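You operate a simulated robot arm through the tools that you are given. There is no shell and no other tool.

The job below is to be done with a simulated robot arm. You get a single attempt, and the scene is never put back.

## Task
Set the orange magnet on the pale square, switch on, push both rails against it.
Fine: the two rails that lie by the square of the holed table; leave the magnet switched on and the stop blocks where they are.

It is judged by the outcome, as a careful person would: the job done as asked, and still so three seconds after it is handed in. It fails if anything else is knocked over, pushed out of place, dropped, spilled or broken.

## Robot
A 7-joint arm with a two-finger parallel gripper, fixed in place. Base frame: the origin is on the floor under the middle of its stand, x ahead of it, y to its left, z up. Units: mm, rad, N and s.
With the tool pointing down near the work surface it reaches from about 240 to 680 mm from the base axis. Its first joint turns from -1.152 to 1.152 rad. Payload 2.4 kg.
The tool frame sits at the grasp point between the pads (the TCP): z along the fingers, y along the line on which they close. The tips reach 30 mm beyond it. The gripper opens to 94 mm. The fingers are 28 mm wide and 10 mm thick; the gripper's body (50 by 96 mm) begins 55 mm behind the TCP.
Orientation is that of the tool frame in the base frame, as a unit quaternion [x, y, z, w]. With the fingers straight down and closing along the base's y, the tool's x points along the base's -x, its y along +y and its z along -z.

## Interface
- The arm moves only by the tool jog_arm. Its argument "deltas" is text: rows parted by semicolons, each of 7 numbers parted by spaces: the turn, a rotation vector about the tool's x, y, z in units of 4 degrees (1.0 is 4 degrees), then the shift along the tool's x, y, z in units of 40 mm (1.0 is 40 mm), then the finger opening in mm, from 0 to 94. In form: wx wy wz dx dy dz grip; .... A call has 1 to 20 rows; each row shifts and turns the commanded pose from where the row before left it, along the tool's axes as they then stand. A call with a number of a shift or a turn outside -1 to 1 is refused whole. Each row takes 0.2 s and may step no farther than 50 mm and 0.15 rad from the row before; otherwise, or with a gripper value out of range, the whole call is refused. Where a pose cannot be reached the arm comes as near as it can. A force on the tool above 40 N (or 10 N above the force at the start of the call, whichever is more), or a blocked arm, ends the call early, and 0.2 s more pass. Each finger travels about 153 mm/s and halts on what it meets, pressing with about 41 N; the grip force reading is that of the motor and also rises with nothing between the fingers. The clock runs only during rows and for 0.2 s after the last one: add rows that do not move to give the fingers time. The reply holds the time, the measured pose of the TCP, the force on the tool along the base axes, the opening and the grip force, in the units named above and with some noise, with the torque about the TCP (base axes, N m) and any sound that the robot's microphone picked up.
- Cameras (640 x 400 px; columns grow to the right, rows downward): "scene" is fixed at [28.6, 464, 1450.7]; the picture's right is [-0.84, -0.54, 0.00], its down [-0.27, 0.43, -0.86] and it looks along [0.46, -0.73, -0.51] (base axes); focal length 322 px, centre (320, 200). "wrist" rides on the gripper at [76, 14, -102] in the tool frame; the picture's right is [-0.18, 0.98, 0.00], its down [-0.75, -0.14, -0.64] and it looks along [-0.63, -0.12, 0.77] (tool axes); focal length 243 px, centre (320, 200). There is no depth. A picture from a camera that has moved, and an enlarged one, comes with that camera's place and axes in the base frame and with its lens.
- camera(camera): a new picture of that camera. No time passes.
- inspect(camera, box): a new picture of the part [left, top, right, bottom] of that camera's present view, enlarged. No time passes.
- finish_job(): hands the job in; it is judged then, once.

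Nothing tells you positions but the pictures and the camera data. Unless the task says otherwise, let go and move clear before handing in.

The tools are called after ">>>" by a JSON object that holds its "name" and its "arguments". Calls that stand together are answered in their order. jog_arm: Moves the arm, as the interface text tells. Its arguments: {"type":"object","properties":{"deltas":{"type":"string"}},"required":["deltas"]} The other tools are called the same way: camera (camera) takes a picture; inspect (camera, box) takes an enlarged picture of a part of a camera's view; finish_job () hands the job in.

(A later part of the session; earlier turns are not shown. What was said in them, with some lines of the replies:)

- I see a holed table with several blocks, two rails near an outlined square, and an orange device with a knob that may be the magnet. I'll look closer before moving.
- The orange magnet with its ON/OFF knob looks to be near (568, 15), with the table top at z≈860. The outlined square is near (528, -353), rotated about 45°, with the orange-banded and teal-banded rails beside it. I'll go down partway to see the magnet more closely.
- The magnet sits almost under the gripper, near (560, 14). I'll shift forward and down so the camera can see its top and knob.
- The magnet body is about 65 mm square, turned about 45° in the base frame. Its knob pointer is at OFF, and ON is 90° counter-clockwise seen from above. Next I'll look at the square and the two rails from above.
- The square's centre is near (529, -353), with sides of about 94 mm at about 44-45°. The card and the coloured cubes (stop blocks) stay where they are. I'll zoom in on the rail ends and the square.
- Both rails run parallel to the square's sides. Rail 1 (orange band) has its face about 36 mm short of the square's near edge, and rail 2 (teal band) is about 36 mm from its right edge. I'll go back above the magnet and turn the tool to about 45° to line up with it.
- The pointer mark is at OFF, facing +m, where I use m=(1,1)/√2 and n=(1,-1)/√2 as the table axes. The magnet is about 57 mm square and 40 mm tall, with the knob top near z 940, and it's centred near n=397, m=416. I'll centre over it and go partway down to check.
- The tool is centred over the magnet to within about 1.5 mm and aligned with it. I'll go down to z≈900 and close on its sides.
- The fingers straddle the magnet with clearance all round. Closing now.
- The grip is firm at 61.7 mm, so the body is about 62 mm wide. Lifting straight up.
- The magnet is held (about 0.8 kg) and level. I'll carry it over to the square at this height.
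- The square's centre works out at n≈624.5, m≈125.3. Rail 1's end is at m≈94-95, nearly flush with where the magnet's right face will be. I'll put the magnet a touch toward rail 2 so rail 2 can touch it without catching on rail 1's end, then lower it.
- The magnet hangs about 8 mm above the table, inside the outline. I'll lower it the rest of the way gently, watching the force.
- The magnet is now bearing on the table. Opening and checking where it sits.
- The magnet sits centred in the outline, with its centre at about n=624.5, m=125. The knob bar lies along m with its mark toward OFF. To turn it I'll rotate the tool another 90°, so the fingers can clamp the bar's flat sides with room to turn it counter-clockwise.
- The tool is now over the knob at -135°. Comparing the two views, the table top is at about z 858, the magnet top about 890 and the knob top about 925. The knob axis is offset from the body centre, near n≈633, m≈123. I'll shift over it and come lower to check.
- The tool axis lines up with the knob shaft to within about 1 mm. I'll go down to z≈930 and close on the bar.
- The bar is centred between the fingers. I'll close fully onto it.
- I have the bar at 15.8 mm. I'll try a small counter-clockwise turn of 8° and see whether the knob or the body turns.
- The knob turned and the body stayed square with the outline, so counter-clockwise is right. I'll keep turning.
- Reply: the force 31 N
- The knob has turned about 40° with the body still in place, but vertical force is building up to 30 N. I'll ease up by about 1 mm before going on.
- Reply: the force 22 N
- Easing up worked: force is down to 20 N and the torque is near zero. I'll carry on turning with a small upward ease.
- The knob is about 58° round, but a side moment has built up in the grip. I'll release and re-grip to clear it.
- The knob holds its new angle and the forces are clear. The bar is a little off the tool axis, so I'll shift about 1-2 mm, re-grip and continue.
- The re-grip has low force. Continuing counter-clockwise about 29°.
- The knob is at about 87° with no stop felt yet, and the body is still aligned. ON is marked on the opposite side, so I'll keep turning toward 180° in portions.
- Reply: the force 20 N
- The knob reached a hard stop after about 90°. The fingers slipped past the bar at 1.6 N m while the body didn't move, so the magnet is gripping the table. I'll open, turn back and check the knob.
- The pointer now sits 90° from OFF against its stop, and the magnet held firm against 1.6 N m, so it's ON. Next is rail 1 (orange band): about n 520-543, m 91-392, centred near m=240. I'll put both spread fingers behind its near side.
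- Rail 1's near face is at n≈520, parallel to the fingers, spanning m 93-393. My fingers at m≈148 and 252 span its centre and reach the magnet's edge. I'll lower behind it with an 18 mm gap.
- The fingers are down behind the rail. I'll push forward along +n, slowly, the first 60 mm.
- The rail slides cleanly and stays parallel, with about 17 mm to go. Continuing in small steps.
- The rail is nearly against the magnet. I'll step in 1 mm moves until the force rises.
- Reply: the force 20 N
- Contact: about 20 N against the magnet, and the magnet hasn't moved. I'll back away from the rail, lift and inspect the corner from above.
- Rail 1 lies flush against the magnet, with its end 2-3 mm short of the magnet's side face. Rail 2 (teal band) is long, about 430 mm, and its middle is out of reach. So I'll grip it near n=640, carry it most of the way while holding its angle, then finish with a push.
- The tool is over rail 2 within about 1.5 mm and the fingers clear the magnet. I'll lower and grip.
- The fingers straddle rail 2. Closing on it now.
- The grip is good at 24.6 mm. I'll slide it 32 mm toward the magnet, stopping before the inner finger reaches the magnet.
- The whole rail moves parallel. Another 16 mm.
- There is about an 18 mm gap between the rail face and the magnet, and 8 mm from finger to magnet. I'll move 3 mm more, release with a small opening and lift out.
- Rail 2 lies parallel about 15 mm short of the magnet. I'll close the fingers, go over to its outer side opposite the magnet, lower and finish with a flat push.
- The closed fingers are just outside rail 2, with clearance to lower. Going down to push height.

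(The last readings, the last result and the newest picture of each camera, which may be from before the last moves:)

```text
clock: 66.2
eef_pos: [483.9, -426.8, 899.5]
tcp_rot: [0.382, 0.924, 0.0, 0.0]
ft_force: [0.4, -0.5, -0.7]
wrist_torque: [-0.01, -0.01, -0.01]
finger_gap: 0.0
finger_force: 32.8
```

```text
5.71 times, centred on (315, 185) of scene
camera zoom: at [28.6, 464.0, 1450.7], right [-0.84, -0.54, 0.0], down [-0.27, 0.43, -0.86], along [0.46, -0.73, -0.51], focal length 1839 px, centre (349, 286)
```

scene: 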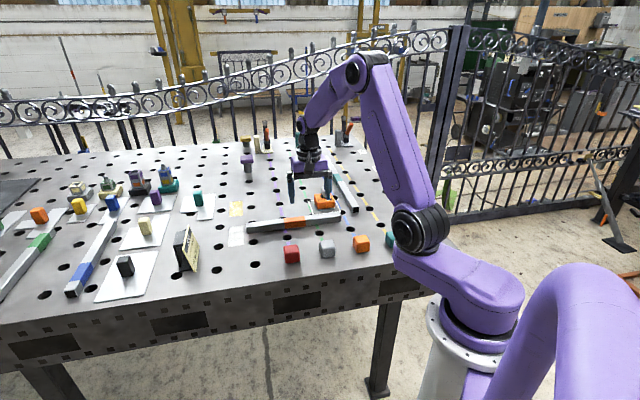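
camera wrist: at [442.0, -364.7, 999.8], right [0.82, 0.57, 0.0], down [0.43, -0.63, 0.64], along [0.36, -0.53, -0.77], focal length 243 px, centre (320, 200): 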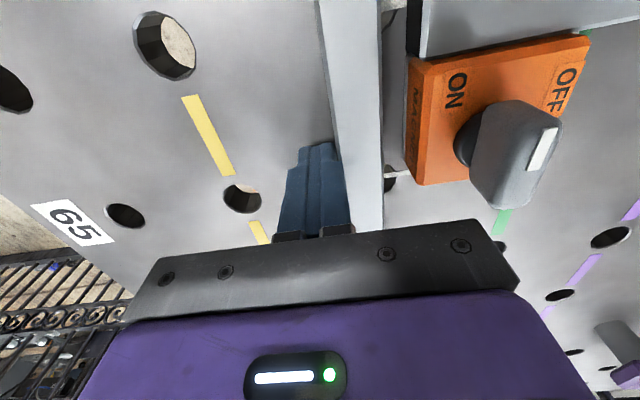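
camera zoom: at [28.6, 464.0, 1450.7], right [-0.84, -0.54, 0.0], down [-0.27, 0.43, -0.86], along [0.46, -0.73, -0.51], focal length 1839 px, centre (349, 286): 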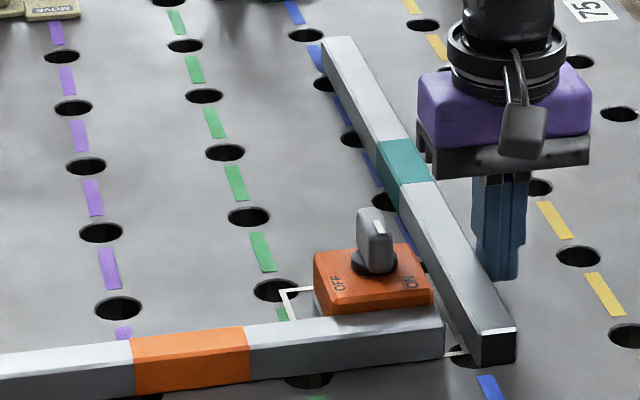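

The finger is just short of the rail. I'll push in 2 mm steps and watch the rail's angle.

>>> {"name": "jog_arm", "arguments": {"deltas": "0 0 0 0 0.05 0 0; 0 0 0 0 0.05 0 0; 0 0 0 0 0.05 0 0; 0 0 0 0 0.05 0 0; 0 0 0 0 0.05 0 0; 0 0 0 0 0 0 0"}}

>>> {"name": "camera", "arguments": {"camera": "wrist"}}

>>> {"name": "inspect", "arguments": {"camera": "scene", "box": [280, 150, 350, 220]}}

```text
clock: 67.6
eef_pos: [492.3, -421.1, 898.4]
tcp_rot: [0.382, 0.924, 0.0, 0.0]
ft_force: [-0.7, -1.1, 0.8]
wrist_torque: [-0.03, 0.02, -0.04]
finger_gap: 0.0
finger_force: 32.8
```

```text
taken
camera wrist: at [448.7, -357.3, 999.6], right [0.82, 0.57, 0.0], down [0.43, -0.63, 0.64], along [0.36, -0.53, -0.77], focal length 243 px, centre (320, 200)
```

wrist: 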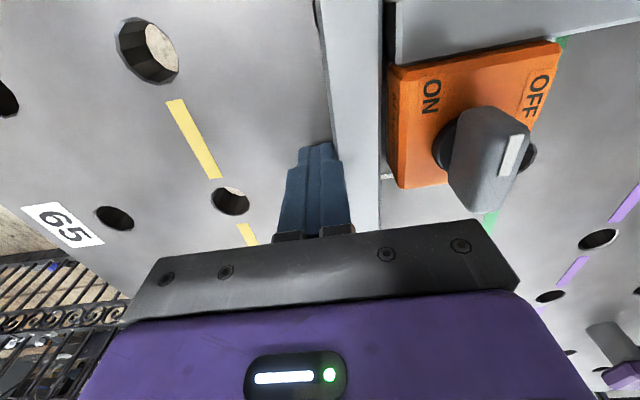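

```text
5.71 times, centred on (315, 185) of scene
camera zoom: at [28.5, 464.0, 1450.7], right [-0.84, -0.54, 0.0], down [-0.27, 0.43, -0.86], along [0.46, -0.73, -0.51], focal length 1839 px, centre (349, 286)
```

zoom: 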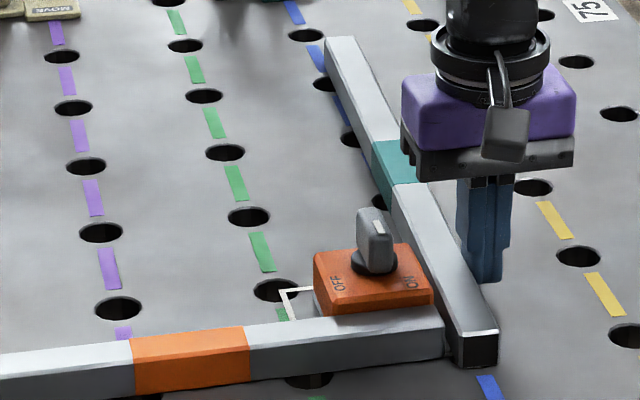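

As expected, the near end leads a little, with about 6 mm to go. Continuing in small steps.

>>> {"name": "jog_arm", "arguments": {"deltas": "0 0 0 0 0.04 0 0; 0 0 0 0 0.04 0 0; 0 0 0 0 0.03 0 0; 0 0 0 0 0 0 0"}}

>>> {"name": "inspect", "arguments": {"camera": "wrist", "box": [300, 0, 480, 220]}}

>>> {"name": "inspect", "arguments": {"camera": "scene", "box": [290, 170, 350, 220]}}

```text
clock: 68.6
eef_pos: [493.9, -417.2, 899.1]
tcp_rot: [0.383, 0.924, 0.0, 0.0]
ft_force: [-1.5, -1.0, 0.4]
wrist_torque: [-0.12, 0.01, -0.04]
finger_gap: 0.0
finger_force: 32.6
```

```text
1.82 times, centred on (390, 110) of wrist
camera zoom: at [451.3, -354.1, 1000.1], right [0.82, 0.57, 0.0], down [0.43, -0.63, 0.64], along [0.36, -0.53, -0.77], focal length 441 px, centre (193, 364)
```

zoom: 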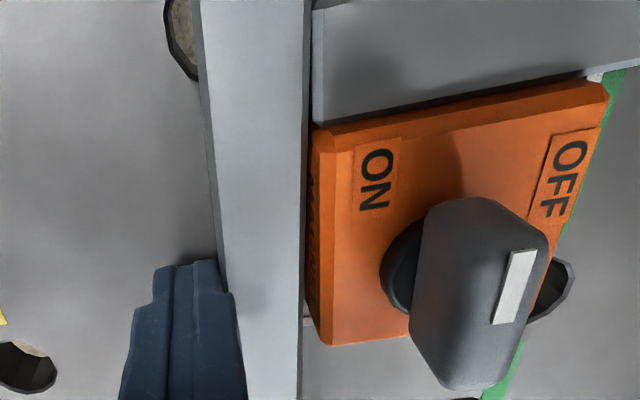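

```text
8.00 times, centred on (320, 195) of scene
camera zoom: at [28.6, 464.0, 1450.8], right [-0.84, -0.54, 0.0], down [-0.27, 0.43, -0.86], along [0.46, -0.73, -0.51], focal length 2575 px, centre (320, 240)
```

zoom: 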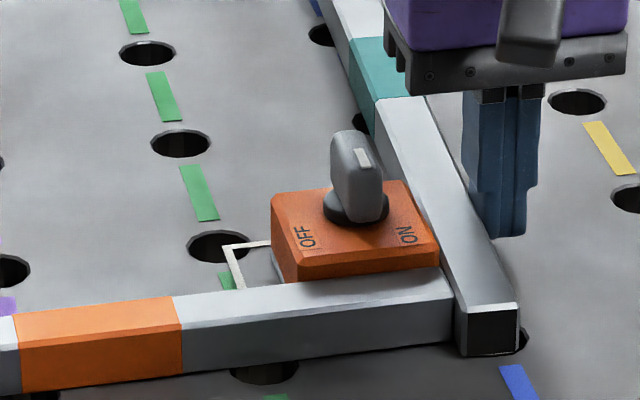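

It is almost in contact, with a small wedge gap left at the magnet's far end. I'll keep pushing in 1 mm steps until the force rises.

>>> {"name": "jog_arm", "arguments": {"deltas": "0 0 0 0 0.03 0 0; 0 0 0 0 0.03 0 0; 0 0 0 0 0 0 0"}}

>>> {"name": "inspect", "arguments": {"camera": "wrist", "box": [300, 0, 480, 220]}}

```text
clock: 69.4
eef_pos: [495.5, -416.4, 898.9]
tcp_rot: [0.382, 0.924, 0.0, 0.0]
ft_force: [-5.4, -5.0, 2.3]
wrist_torque: [-0.1, 0.07, -0.08]
finger_gap: 0.0
finger_force: 33.4
```

```text
1.82 times, centred on (390, 110) of wrist
camera zoom: at [452.2, -353.2, 1000.0], right [0.82, 0.57, 0.0], down [0.43, -0.63, 0.64], along [0.36, -0.53, -0.77], focal length 441 px, centre (193, 364)
```

zoom: 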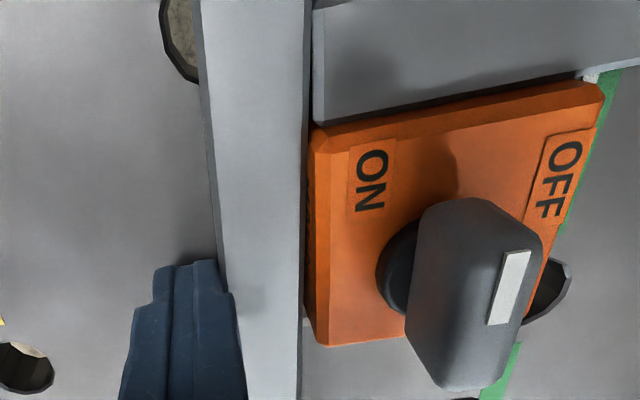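

>>> {"name": "jog_arm", "arguments": {"deltas": "0 0 0 0 0.03 0 0; 0 0 0 0 0.03 0 0; 0 0 0 0 0 0 0"}}

>>> {"name": "inspect", "arguments": {"camera": "wrist", "box": [300, 0, 480, 220]}}

>>> {"name": "inspect", "arguments": {"camera": "scene", "box": [290, 170, 350, 220]}}

```text
clock: 70.2
eef_pos: [496.5, -415.4, 899.0]
tcp_rot: [0.381, 0.924, 0.0, -0.001]
ft_force: [-5.5, -9.9, -3.1]
wrist_torque: [-0.15, 0.17, -0.16]
finger_gap: 0.0
finger_force: 32.4
```

```text
1.82 times, centred on (390, 110) of wrist
camera zoom: at [454.0, -351.7, 1000.0], right [0.82, 0.57, 0.0], down [0.43, -0.63, 0.64], along [0.36, -0.53, -0.77], focal length 441 px, centre (193, 364)
```

zoom: 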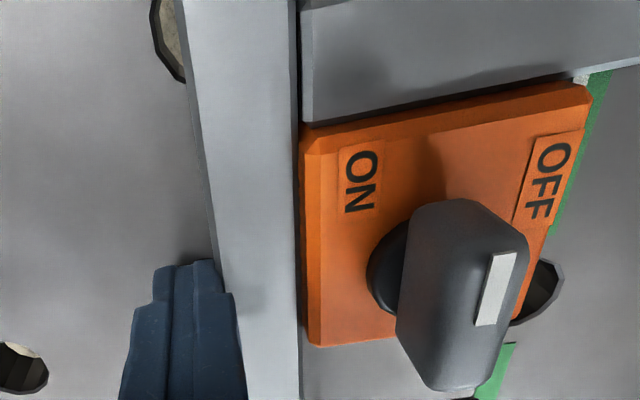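

```text
8.00 times, centred on (320, 195) of scene
camera zoom: at [28.4, 463.8, 1450.8], right [-0.84, -0.54, 0.0], down [-0.27, 0.43, -0.86], along [0.46, -0.73, -0.51], focal length 2575 px, centre (320, 240)
```

zoom: 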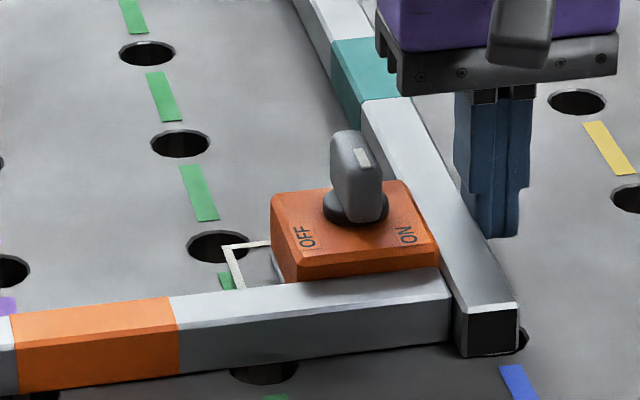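

Rail 2 is swinging flush onto the magnet, and rail 1 slid about 1.5 mm along its own length, still against the magnet. A little more to seat it.

>>> {"name": "jog_arm", "arguments": {"deltas": "0 0 0 0 0.03 0 0; 0 0 0 0 0.02 0 0; 0 0 0 0 0 0 0"}}

>>> {"name": "inspect", "arguments": {"camera": "wrist", "box": [300, 0, 480, 220]}}

>>> {"name": "inspect", "arguments": {"camera": "scene", "box": [290, 170, 350, 220]}}

```text
clock: 71.0
eef_pos: [498.0, -414.3, 898.6]
tcp_rot: [0.383, 0.924, -0.001, -0.001]
ft_force: [-12.9, -11.3, 2.7]
wrist_torque: [-0.28, 0.27, 0.06]
finger_gap: 0.0
finger_force: 33.2
```

```text
1.82 times, centred on (390, 110) of wrist
camera zoom: at [454.7, -351.1, 1000.1], right [0.83, 0.56, 0.0], down [0.43, -0.63, 0.64], along [0.36, -0.53, -0.77], focal length 441 px, centre (193, 364)
```

zoom: 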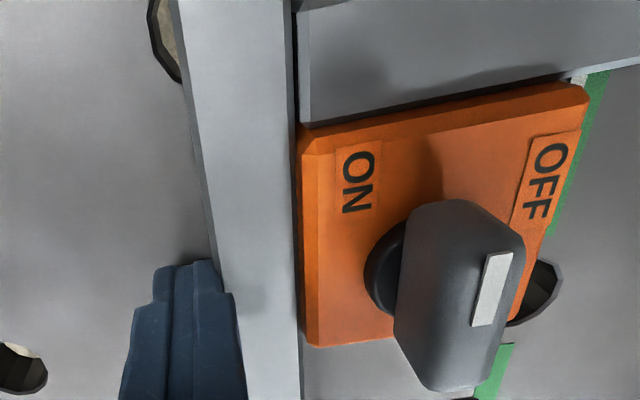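

```text
8.00 times, centred on (320, 195) of scene
camera zoom: at [28.2, 463.8, 1450.8], right [-0.84, -0.54, 0.0], down [-0.27, 0.43, -0.86], along [0.46, -0.73, -0.51], focal length 2575 px, centre (320, 240)
```

zoom: 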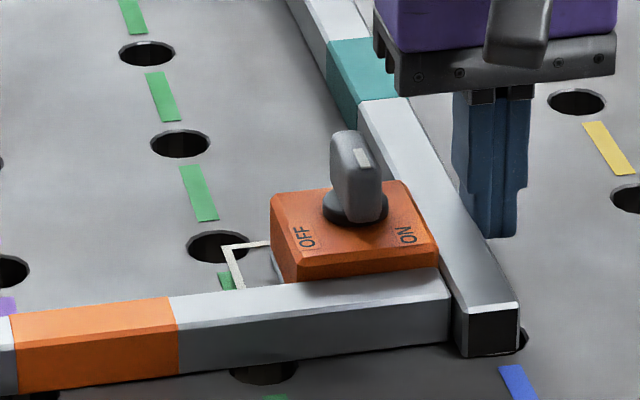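

Force is 17 N and it is still moving slightly. I'll press a little more to be sure it's seated.

>>> {"name": "jog_arm", "arguments": {"deltas": "0 0 0 0 0.02 0 0; 0 0 0 0 0.02 0 0; 0 0 0 0 0 0 0"}}

>>> {"name": "inspect", "arguments": {"camera": "wrist", "box": [300, 0, 480, 220]}}

>>> {"name": "inspect", "arguments": {"camera": "scene", "box": [290, 170, 350, 220]}}

```text
clock: 71.8
eef_pos: [497.8, -414.5, 899.3]
tcp_rot: [0.384, 0.923, -0.001, -0.001]
ft_force: [-16.8, -13.4, 2.3]
wrist_torque: [-0.22, 0.32, 0.06]
finger_gap: 0.2
finger_force: 32.9
```

```text
1.82 times, centred on (390, 110) of wrist
camera zoom: at [455.0, -351.0, 1000.1], right [0.83, 0.56, 0.0], down [0.43, -0.63, 0.64], along [0.36, -0.53, -0.77], focal length 441 px, centre (193, 364)
```

zoom: 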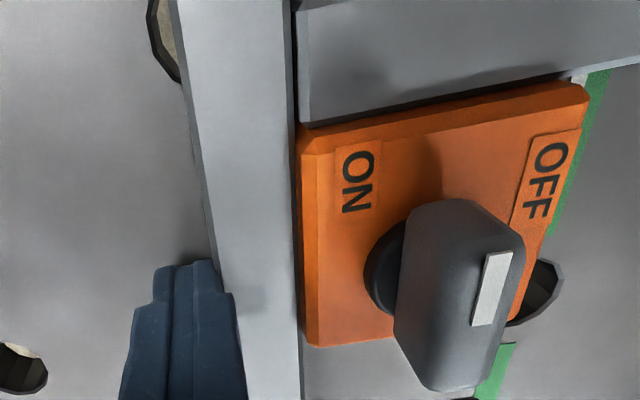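

```text
8.00 times, centred on (320, 195) of scene
camera zoom: at [28.1, 463.7, 1450.9], right [-0.84, -0.54, 0.0], down [-0.27, 0.43, -0.86], along [0.46, -0.73, -0.51], focal length 2575 px, centre (320, 240)
```

zoom: 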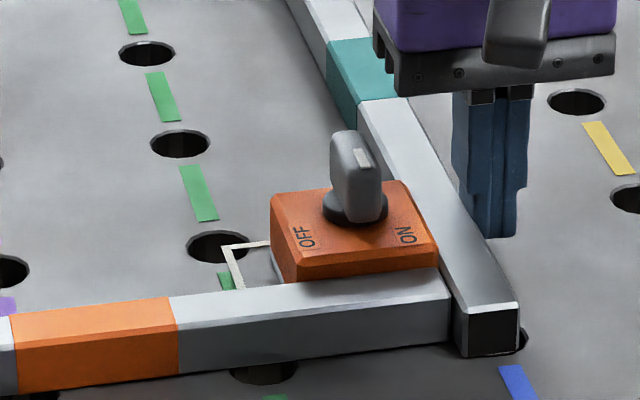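

The rail no longer moves under more push, so it's seated at about 21 N. I'll back off, lift clear and check from above.

>>> {"name": "jog_arm", "arguments": {"deltas": "0 0 0 0 -0.1 0 0; 0 0 0 0 -0.4 0 0; 0 0 0 0 0 -0.6 0; 0 0 0 0 0 -0.9 0; 0 0 0 0 0 -0.9 0; 0 0 0 0.2 0.9 0 0; 0 0 0 0.2 0.8 0 0; 0 0 0 0 0 0 0"}}

>>> {"name": "camera", "arguments": {"camera": "wrist"}}

>>> {"name": "inspect", "arguments": {"camera": "wrist", "box": [240, 0, 420, 190]}}

>>> {"name": "inspect", "arguments": {"camera": "scene", "box": [280, 160, 350, 220]}}

```text
clock: 73.6
eef_pos: [523.3, -365.2, 993.4]
tcp_rot: [0.382, 0.924, -0.001, 0.0]
ft_force: [0.6, 0.3, 0.5]
wrist_torque: [0.0, 0.03, -0.04]
finger_gap: 0.1
finger_force: 33.4
```

```text
taken
camera wrist: at [479.4, -302.1, 1094.7], right [0.82, 0.57, 0.0], down [0.43, -0.63, 0.64], along [0.36, -0.53, -0.77], focal length 243 px, centre (320, 200)
```

wrist: 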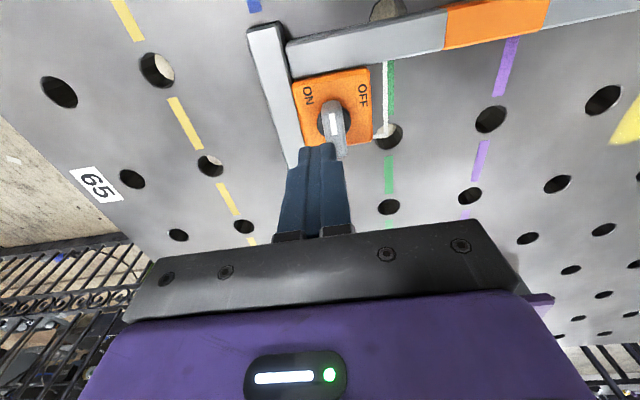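

```text
2.11 times, centred on (330, 95) of wrist
camera zoom: at [479.4, -302.1, 1094.7], right [0.82, 0.57, 0.0], down [0.43, -0.63, 0.64], along [0.36, -0.53, -0.77], focal length 511 px, centre (299, 421)
```

zoom: 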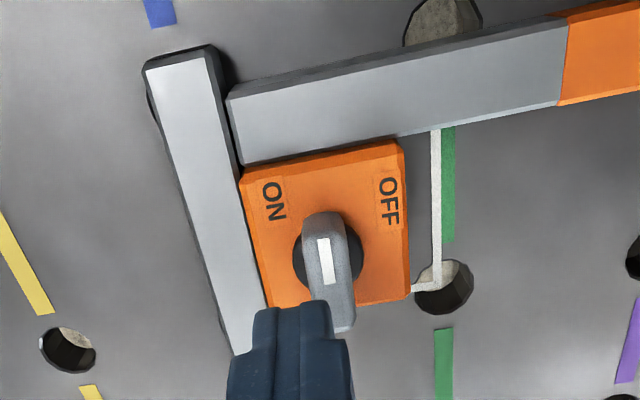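

```text
6.67 times, centred on (315, 190) of scene
camera zoom: at [28.6, 464.0, 1450.7], right [-0.84, -0.54, 0.0], down [-0.27, 0.43, -0.86], along [0.46, -0.73, -0.51], focal length 2146 px, centre (353, 267)
```

zoom: 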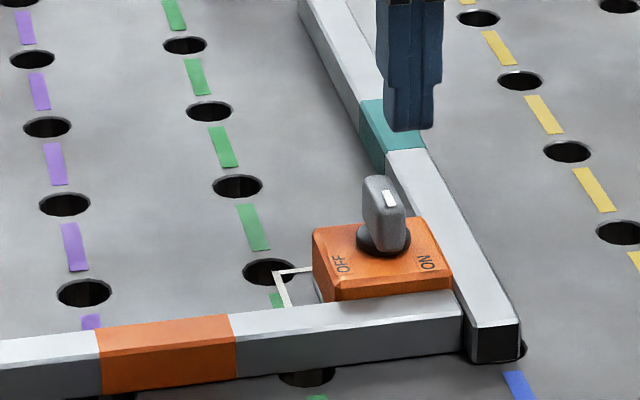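

Both rails look to be against the magnet. I'll move aside for an unobstructed, closer look at the contact lines.

>>> {"name": "jog_arm", "arguments": {"deltas": "0 0 0 -0.3 0.3 -0.2 0; 0 0 0 -0.3 0.3 0 0; 0 0 0 0 0 0 0"}}

>>> {"name": "inspect", "arguments": {"camera": "wrist", "box": [230, 0, 390, 120]}}

>>> {"name": "inspect", "arguments": {"camera": "wrist", "box": [240, 20, 340, 110]}}

>>> {"name": "inspect", "arguments": {"camera": "scene", "box": [300, 180, 345, 220]}}

```text
clock: 74.4
eef_pos: [557.3, -365.9, 1002.1]
tcp_rot: [0.382, 0.924, 0.0, 0.0]
ft_force: [0.4, -0.6, 0.3]
wrist_torque: [0.01, -0.02, 0.01]
finger_gap: 0.0
finger_force: 33.0
```

```text
3.33 times, centred on (310, 60) of wrist
camera zoom: at [514.2, -301.8, 1102.6], right [0.82, 0.57, 0.0], down [0.43, -0.63, 0.64], along [0.36, -0.53, -0.77], focal length 809 px, centre (353, 667)
```

zoom: 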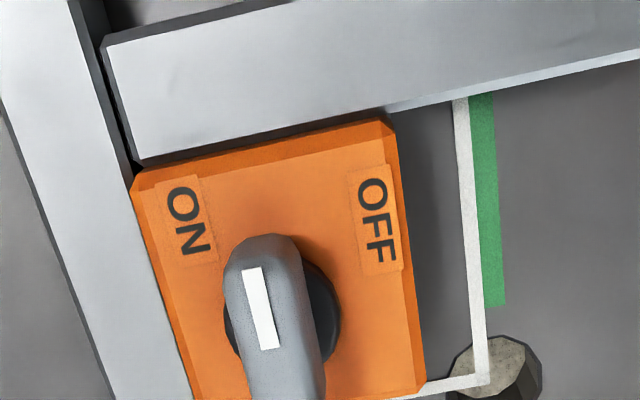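

```text
4.44 times, centred on (290, 65) of wrist
camera zoom: at [514.2, -301.8, 1102.6], right [0.82, 0.57, 0.0], down [0.43, -0.63, 0.64], along [0.36, -0.53, -0.77], focal length 1078 px, centre (453, 800)
```

zoom: 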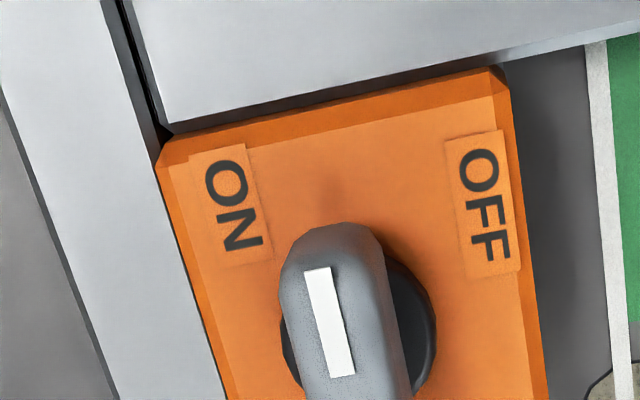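

```text
10.00 times, centred on (322, 200) of scene
camera zoom: at [28.6, 464.0, 1450.7], right [-0.84, -0.54, 0.0], down [-0.27, 0.43, -0.86], along [0.46, -0.73, -0.51], focal length 3218 px, centre (295, 200)
```

zoom: 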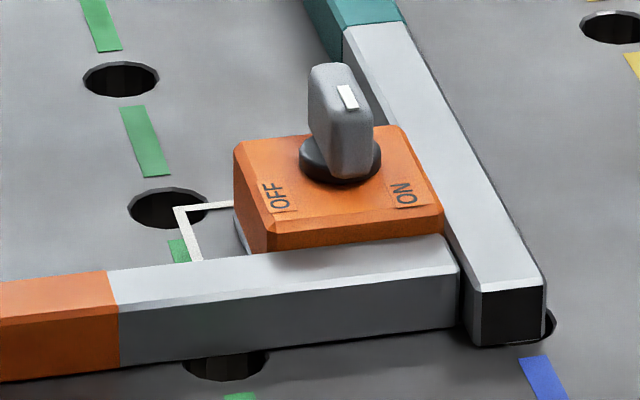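

The contact lines look tight on both faces and the knob is still at ON. I'll check that rail 1 is still straight along its whole length after rail 2 nudged it.

>>> {"name": "jog_arm", "arguments": {"deltas": "0 0 0 0.9 0.3 -0.1 0; 0 0 0 0.9 0.3 -0.1 0; 0 0 0 0.9 0.3 0 0; 0 0 0 0.9 0.3 0 0; 0 0 0 0 0 0 0"}}

>>> {"name": "camera", "arguments": {"camera": "wrist"}}

>>> {"name": "inspect", "arguments": {"camera": "wrist", "box": [200, 100, 560, 240]}}

>>> {"name": "camera", "arguments": {"camera": "scene"}}

```text
clock: 75.6
eef_pos: [489.5, -231.4, 1010.8]
tcp_rot: [0.382, 0.924, 0.0, 0.0]
ft_force: [0.0, -1.0, 0.5]
wrist_torque: [0.04, -0.02, 0.01]
finger_gap: 0.0
finger_force: 33.0
```

```text
taken
camera wrist: at [446.2, -168.6, 1111.9], right [0.82, 0.57, 0.0], down [0.43, -0.63, 0.64], along [0.36, -0.53, -0.77], focal length 243 px, centre (320, 200)
```

wrist: 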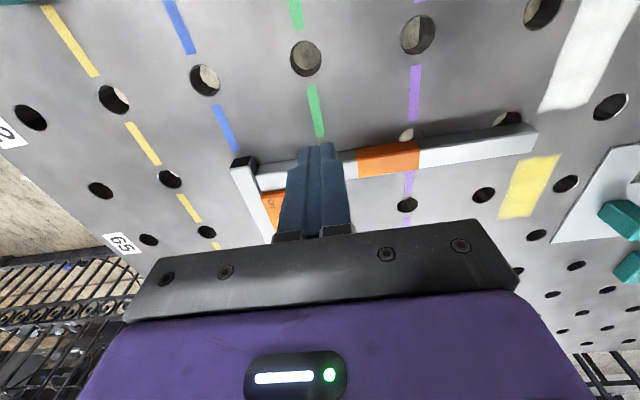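

```text
1.78 times, centred on (380, 170) of wrist
camera zoom: at [446.2, -168.6, 1111.9], right [0.82, 0.57, 0.0], down [0.43, -0.63, 0.64], along [0.36, -0.53, -0.77], focal length 431 px, centre (213, 253)
```

zoom: 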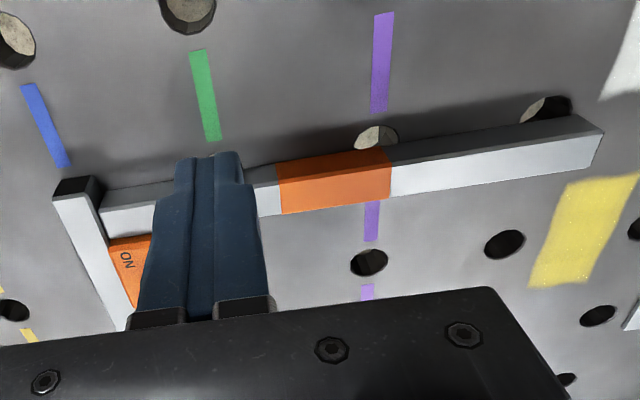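

```text
taken
```

scene: 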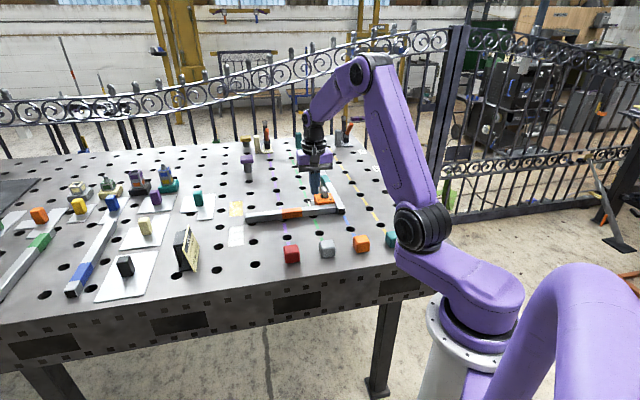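

Rail 1 is straight along its whole length (n≈574-577). Rail 2 may still be off by a degree or two at the magnet's far corner, so I'll look straight down on that contact line.

>>> {"name": "jog_arm", "arguments": {"deltas": "0 0 0 -0.75 -0.486 0 0; 0 0 0 -0.75 -0.486 0 0; 0 0 0 -0.75 -0.486 0 0; 0 0 0 -0.75 -0.486 0 0; 0 0 0 -0.75 -0.486 0 0; 0 0 0 0 0 0 0"}}

>>> {"name": "camera", "arguments": {"camera": "wrist"}}

>>> {"name": "inspect", "arguments": {"camera": "wrist", "box": [270, 0, 400, 140]}}

>>> {"name": "inspect", "arguments": {"camera": "wrist", "box": [290, 60, 350, 130]}}

```text
clock: 77.0
eef_pos: [526.8, -404.8, 1011.4]
tcp_rot: [0.381, 0.925, 0.0, 0.0]
ft_force: [0.5, 0.1, -0.1]
wrist_torque: [0.0, -0.02, -0.01]
finger_gap: 0.2
finger_force: 32.5
```

```text
taken
camera wrist: at [482.9, -342.1, 1111.1], right [0.82, 0.57, 0.0], down [0.44, -0.63, 0.64], along [0.36, -0.53, -0.77], focal length 243 px, centre (320, 200)
```

wrist: 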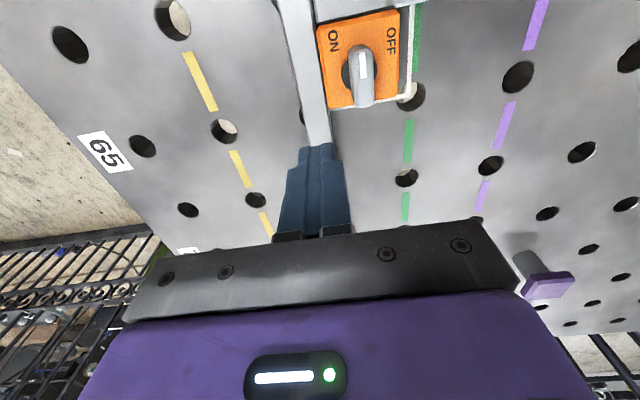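

```text
2.86 times, centred on (335, 70) of wrist
camera zoom: at [482.9, -342.1, 1111.1], right [0.82, 0.57, 0.0], down [0.44, -0.63, 0.64], along [0.36, -0.53, -0.77], focal length 693 px, centre (277, 571)
```

zoom: 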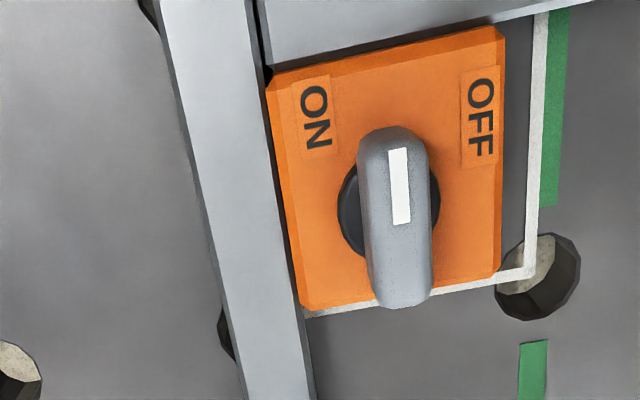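

```text
5.71 times, centred on (320, 95) of wrist
camera zoom: at [482.9, -342.1, 1111.1], right [0.82, 0.57, 0.0], down [0.44, -0.63, 0.64], along [0.36, -0.53, -0.77], focal length 1386 px, centre (320, 800)
```

zoom: 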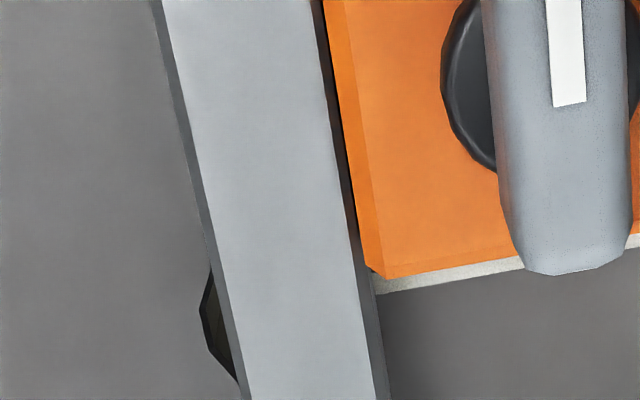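

Rail 2 sits flush on the magnet's side along its full length, and rail 1 sits on the near face. The knob is at ON and the magnet is inside the outline. I'll raise the arm clear and take a last look before handing in.

>>> {"name": "jog_arm", "arguments": {"deltas": "0 0 0 0 0 -0.9 20; 0 0 0 0 0 -0.9 20; 0 0 0 0 0 -0.9 20; 0 0 0 0.5 0.5 -0.8 20; 0 0 0 0.5 0.5 -0.8 20; 0 0 0 0.6 0.6 -0.6 20; 0 0 0 0 0 0 20; 0 0 0 0 0 0 20"}}

>>> {"name": "camera", "arguments": {"camera": "scene"}}

>>> {"name": "inspect", "arguments": {"camera": "scene", "box": [220, 150, 400, 270]}}

>>> {"name": "camera", "arguments": {"camera": "wrist"}}

```text
clock: 78.8
eef_pos: [526.6, -313.2, 1205.1]
tcp_rot: [0.382, 0.924, 0.0, 0.0]
ft_force: [-0.6, 0.5, 0.8]
wrist_torque: [0.01, -0.01, 0.01]
finger_gap: 20.0
finger_force: 0.1
```

```text
taken
```

scene: 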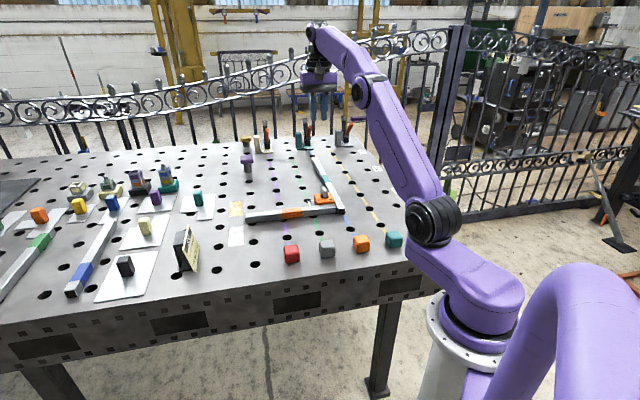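

```text
3.33 times, centred on (310, 210) of scene
camera zoom: at [28.6, 464.0, 1450.7], right [-0.84, -0.54, 0.0], down [-0.27, 0.43, -0.86], along [0.46, -0.73, -0.51], focal length 1073 px, centre (353, 167)
```

zoom: 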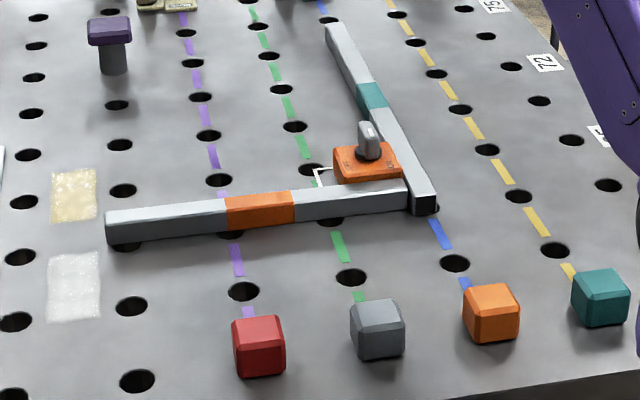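

```text
taken
camera wrist: at [483.3, -249.3, 1305.9], right [0.82, 0.57, 0.0], down [0.43, -0.63, 0.64], along [0.36, -0.53, -0.77], focal length 243 px, centre (320, 200)
```

wrist: 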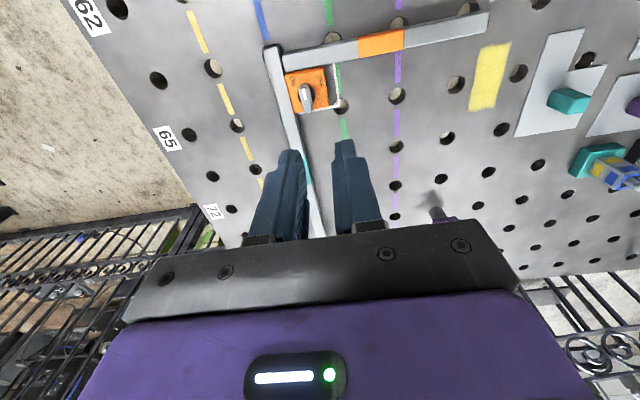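

Everything else is where it was. I'll check rail 2's angle along its full length once before handing in.

>>> {"name": "inspect", "arguments": {"camera": "scene", "box": [295, 145, 355, 220]}}

>>> {"name": "inspect", "arguments": {"camera": "wrist", "box": [240, 20, 400, 140]}}

```text
5.33 times, centred on (325, 182) of scene
camera zoom: at [28.6, 464.0, 1450.7], right [-0.84, -0.54, 0.0], down [-0.27, 0.43, -0.86], along [0.46, -0.73, -0.51], focal length 1716 px, centre (293, 293)
```

zoom: 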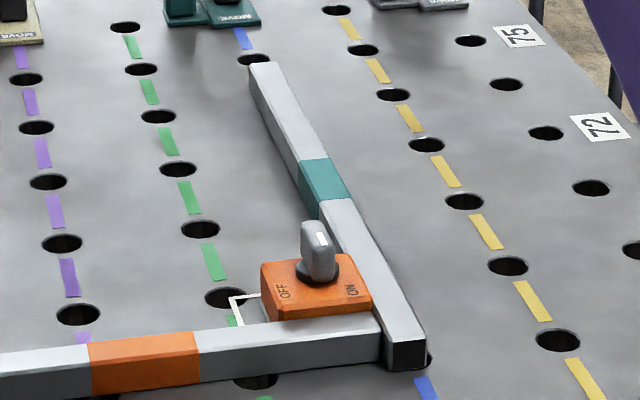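

```text
3.33 times, centred on (320, 80) of wrist
camera zoom: at [483.3, -249.3, 1305.9], right [0.82, 0.57, 0.0], down [0.43, -0.63, 0.64], along [0.36, -0.53, -0.77], focal length 809 px, centre (320, 600)
```

zoom: 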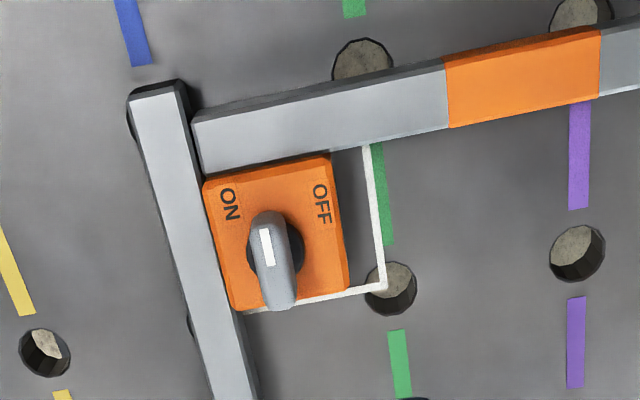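

Rail 2 is within about 0.7° of square and flush on the magnet, and rail 1 is flush on the near face. The magnet is on, the stop blocks are untouched and the arm is clear, so I'm handing in.

>>> {"name": "finish_job", "arguments": {}}

```text
The job is handed in.
```

The job is handed in. The orange magnet is on the pale square, switched on, with both rails pushed against it.

- **Magnet:** it lies fully inside the outline, about 6 mm off centre. The knob turned 90° from OFF to a hard stop. I took that as ON because the body then held still against about 1.6 N m of twist; I heard no click.
- **Orange-banded rail:** it is flush against the magnet's near face and straight along its length. When the second rail seated, it slid about 1.5 mm along its own length but stayed against the magnet.
- **Teal-banded rail:** its middle was out of reach, so I gripped it near one end, carried it most of the way and pushed it the rest. It sits flush against the magnet's side, within about 1° of square to the table's hole lines.
- **Everything else:** the stop blocks, the job card and the other parts were not touched. The arm let go and moved well clear before I handed in.
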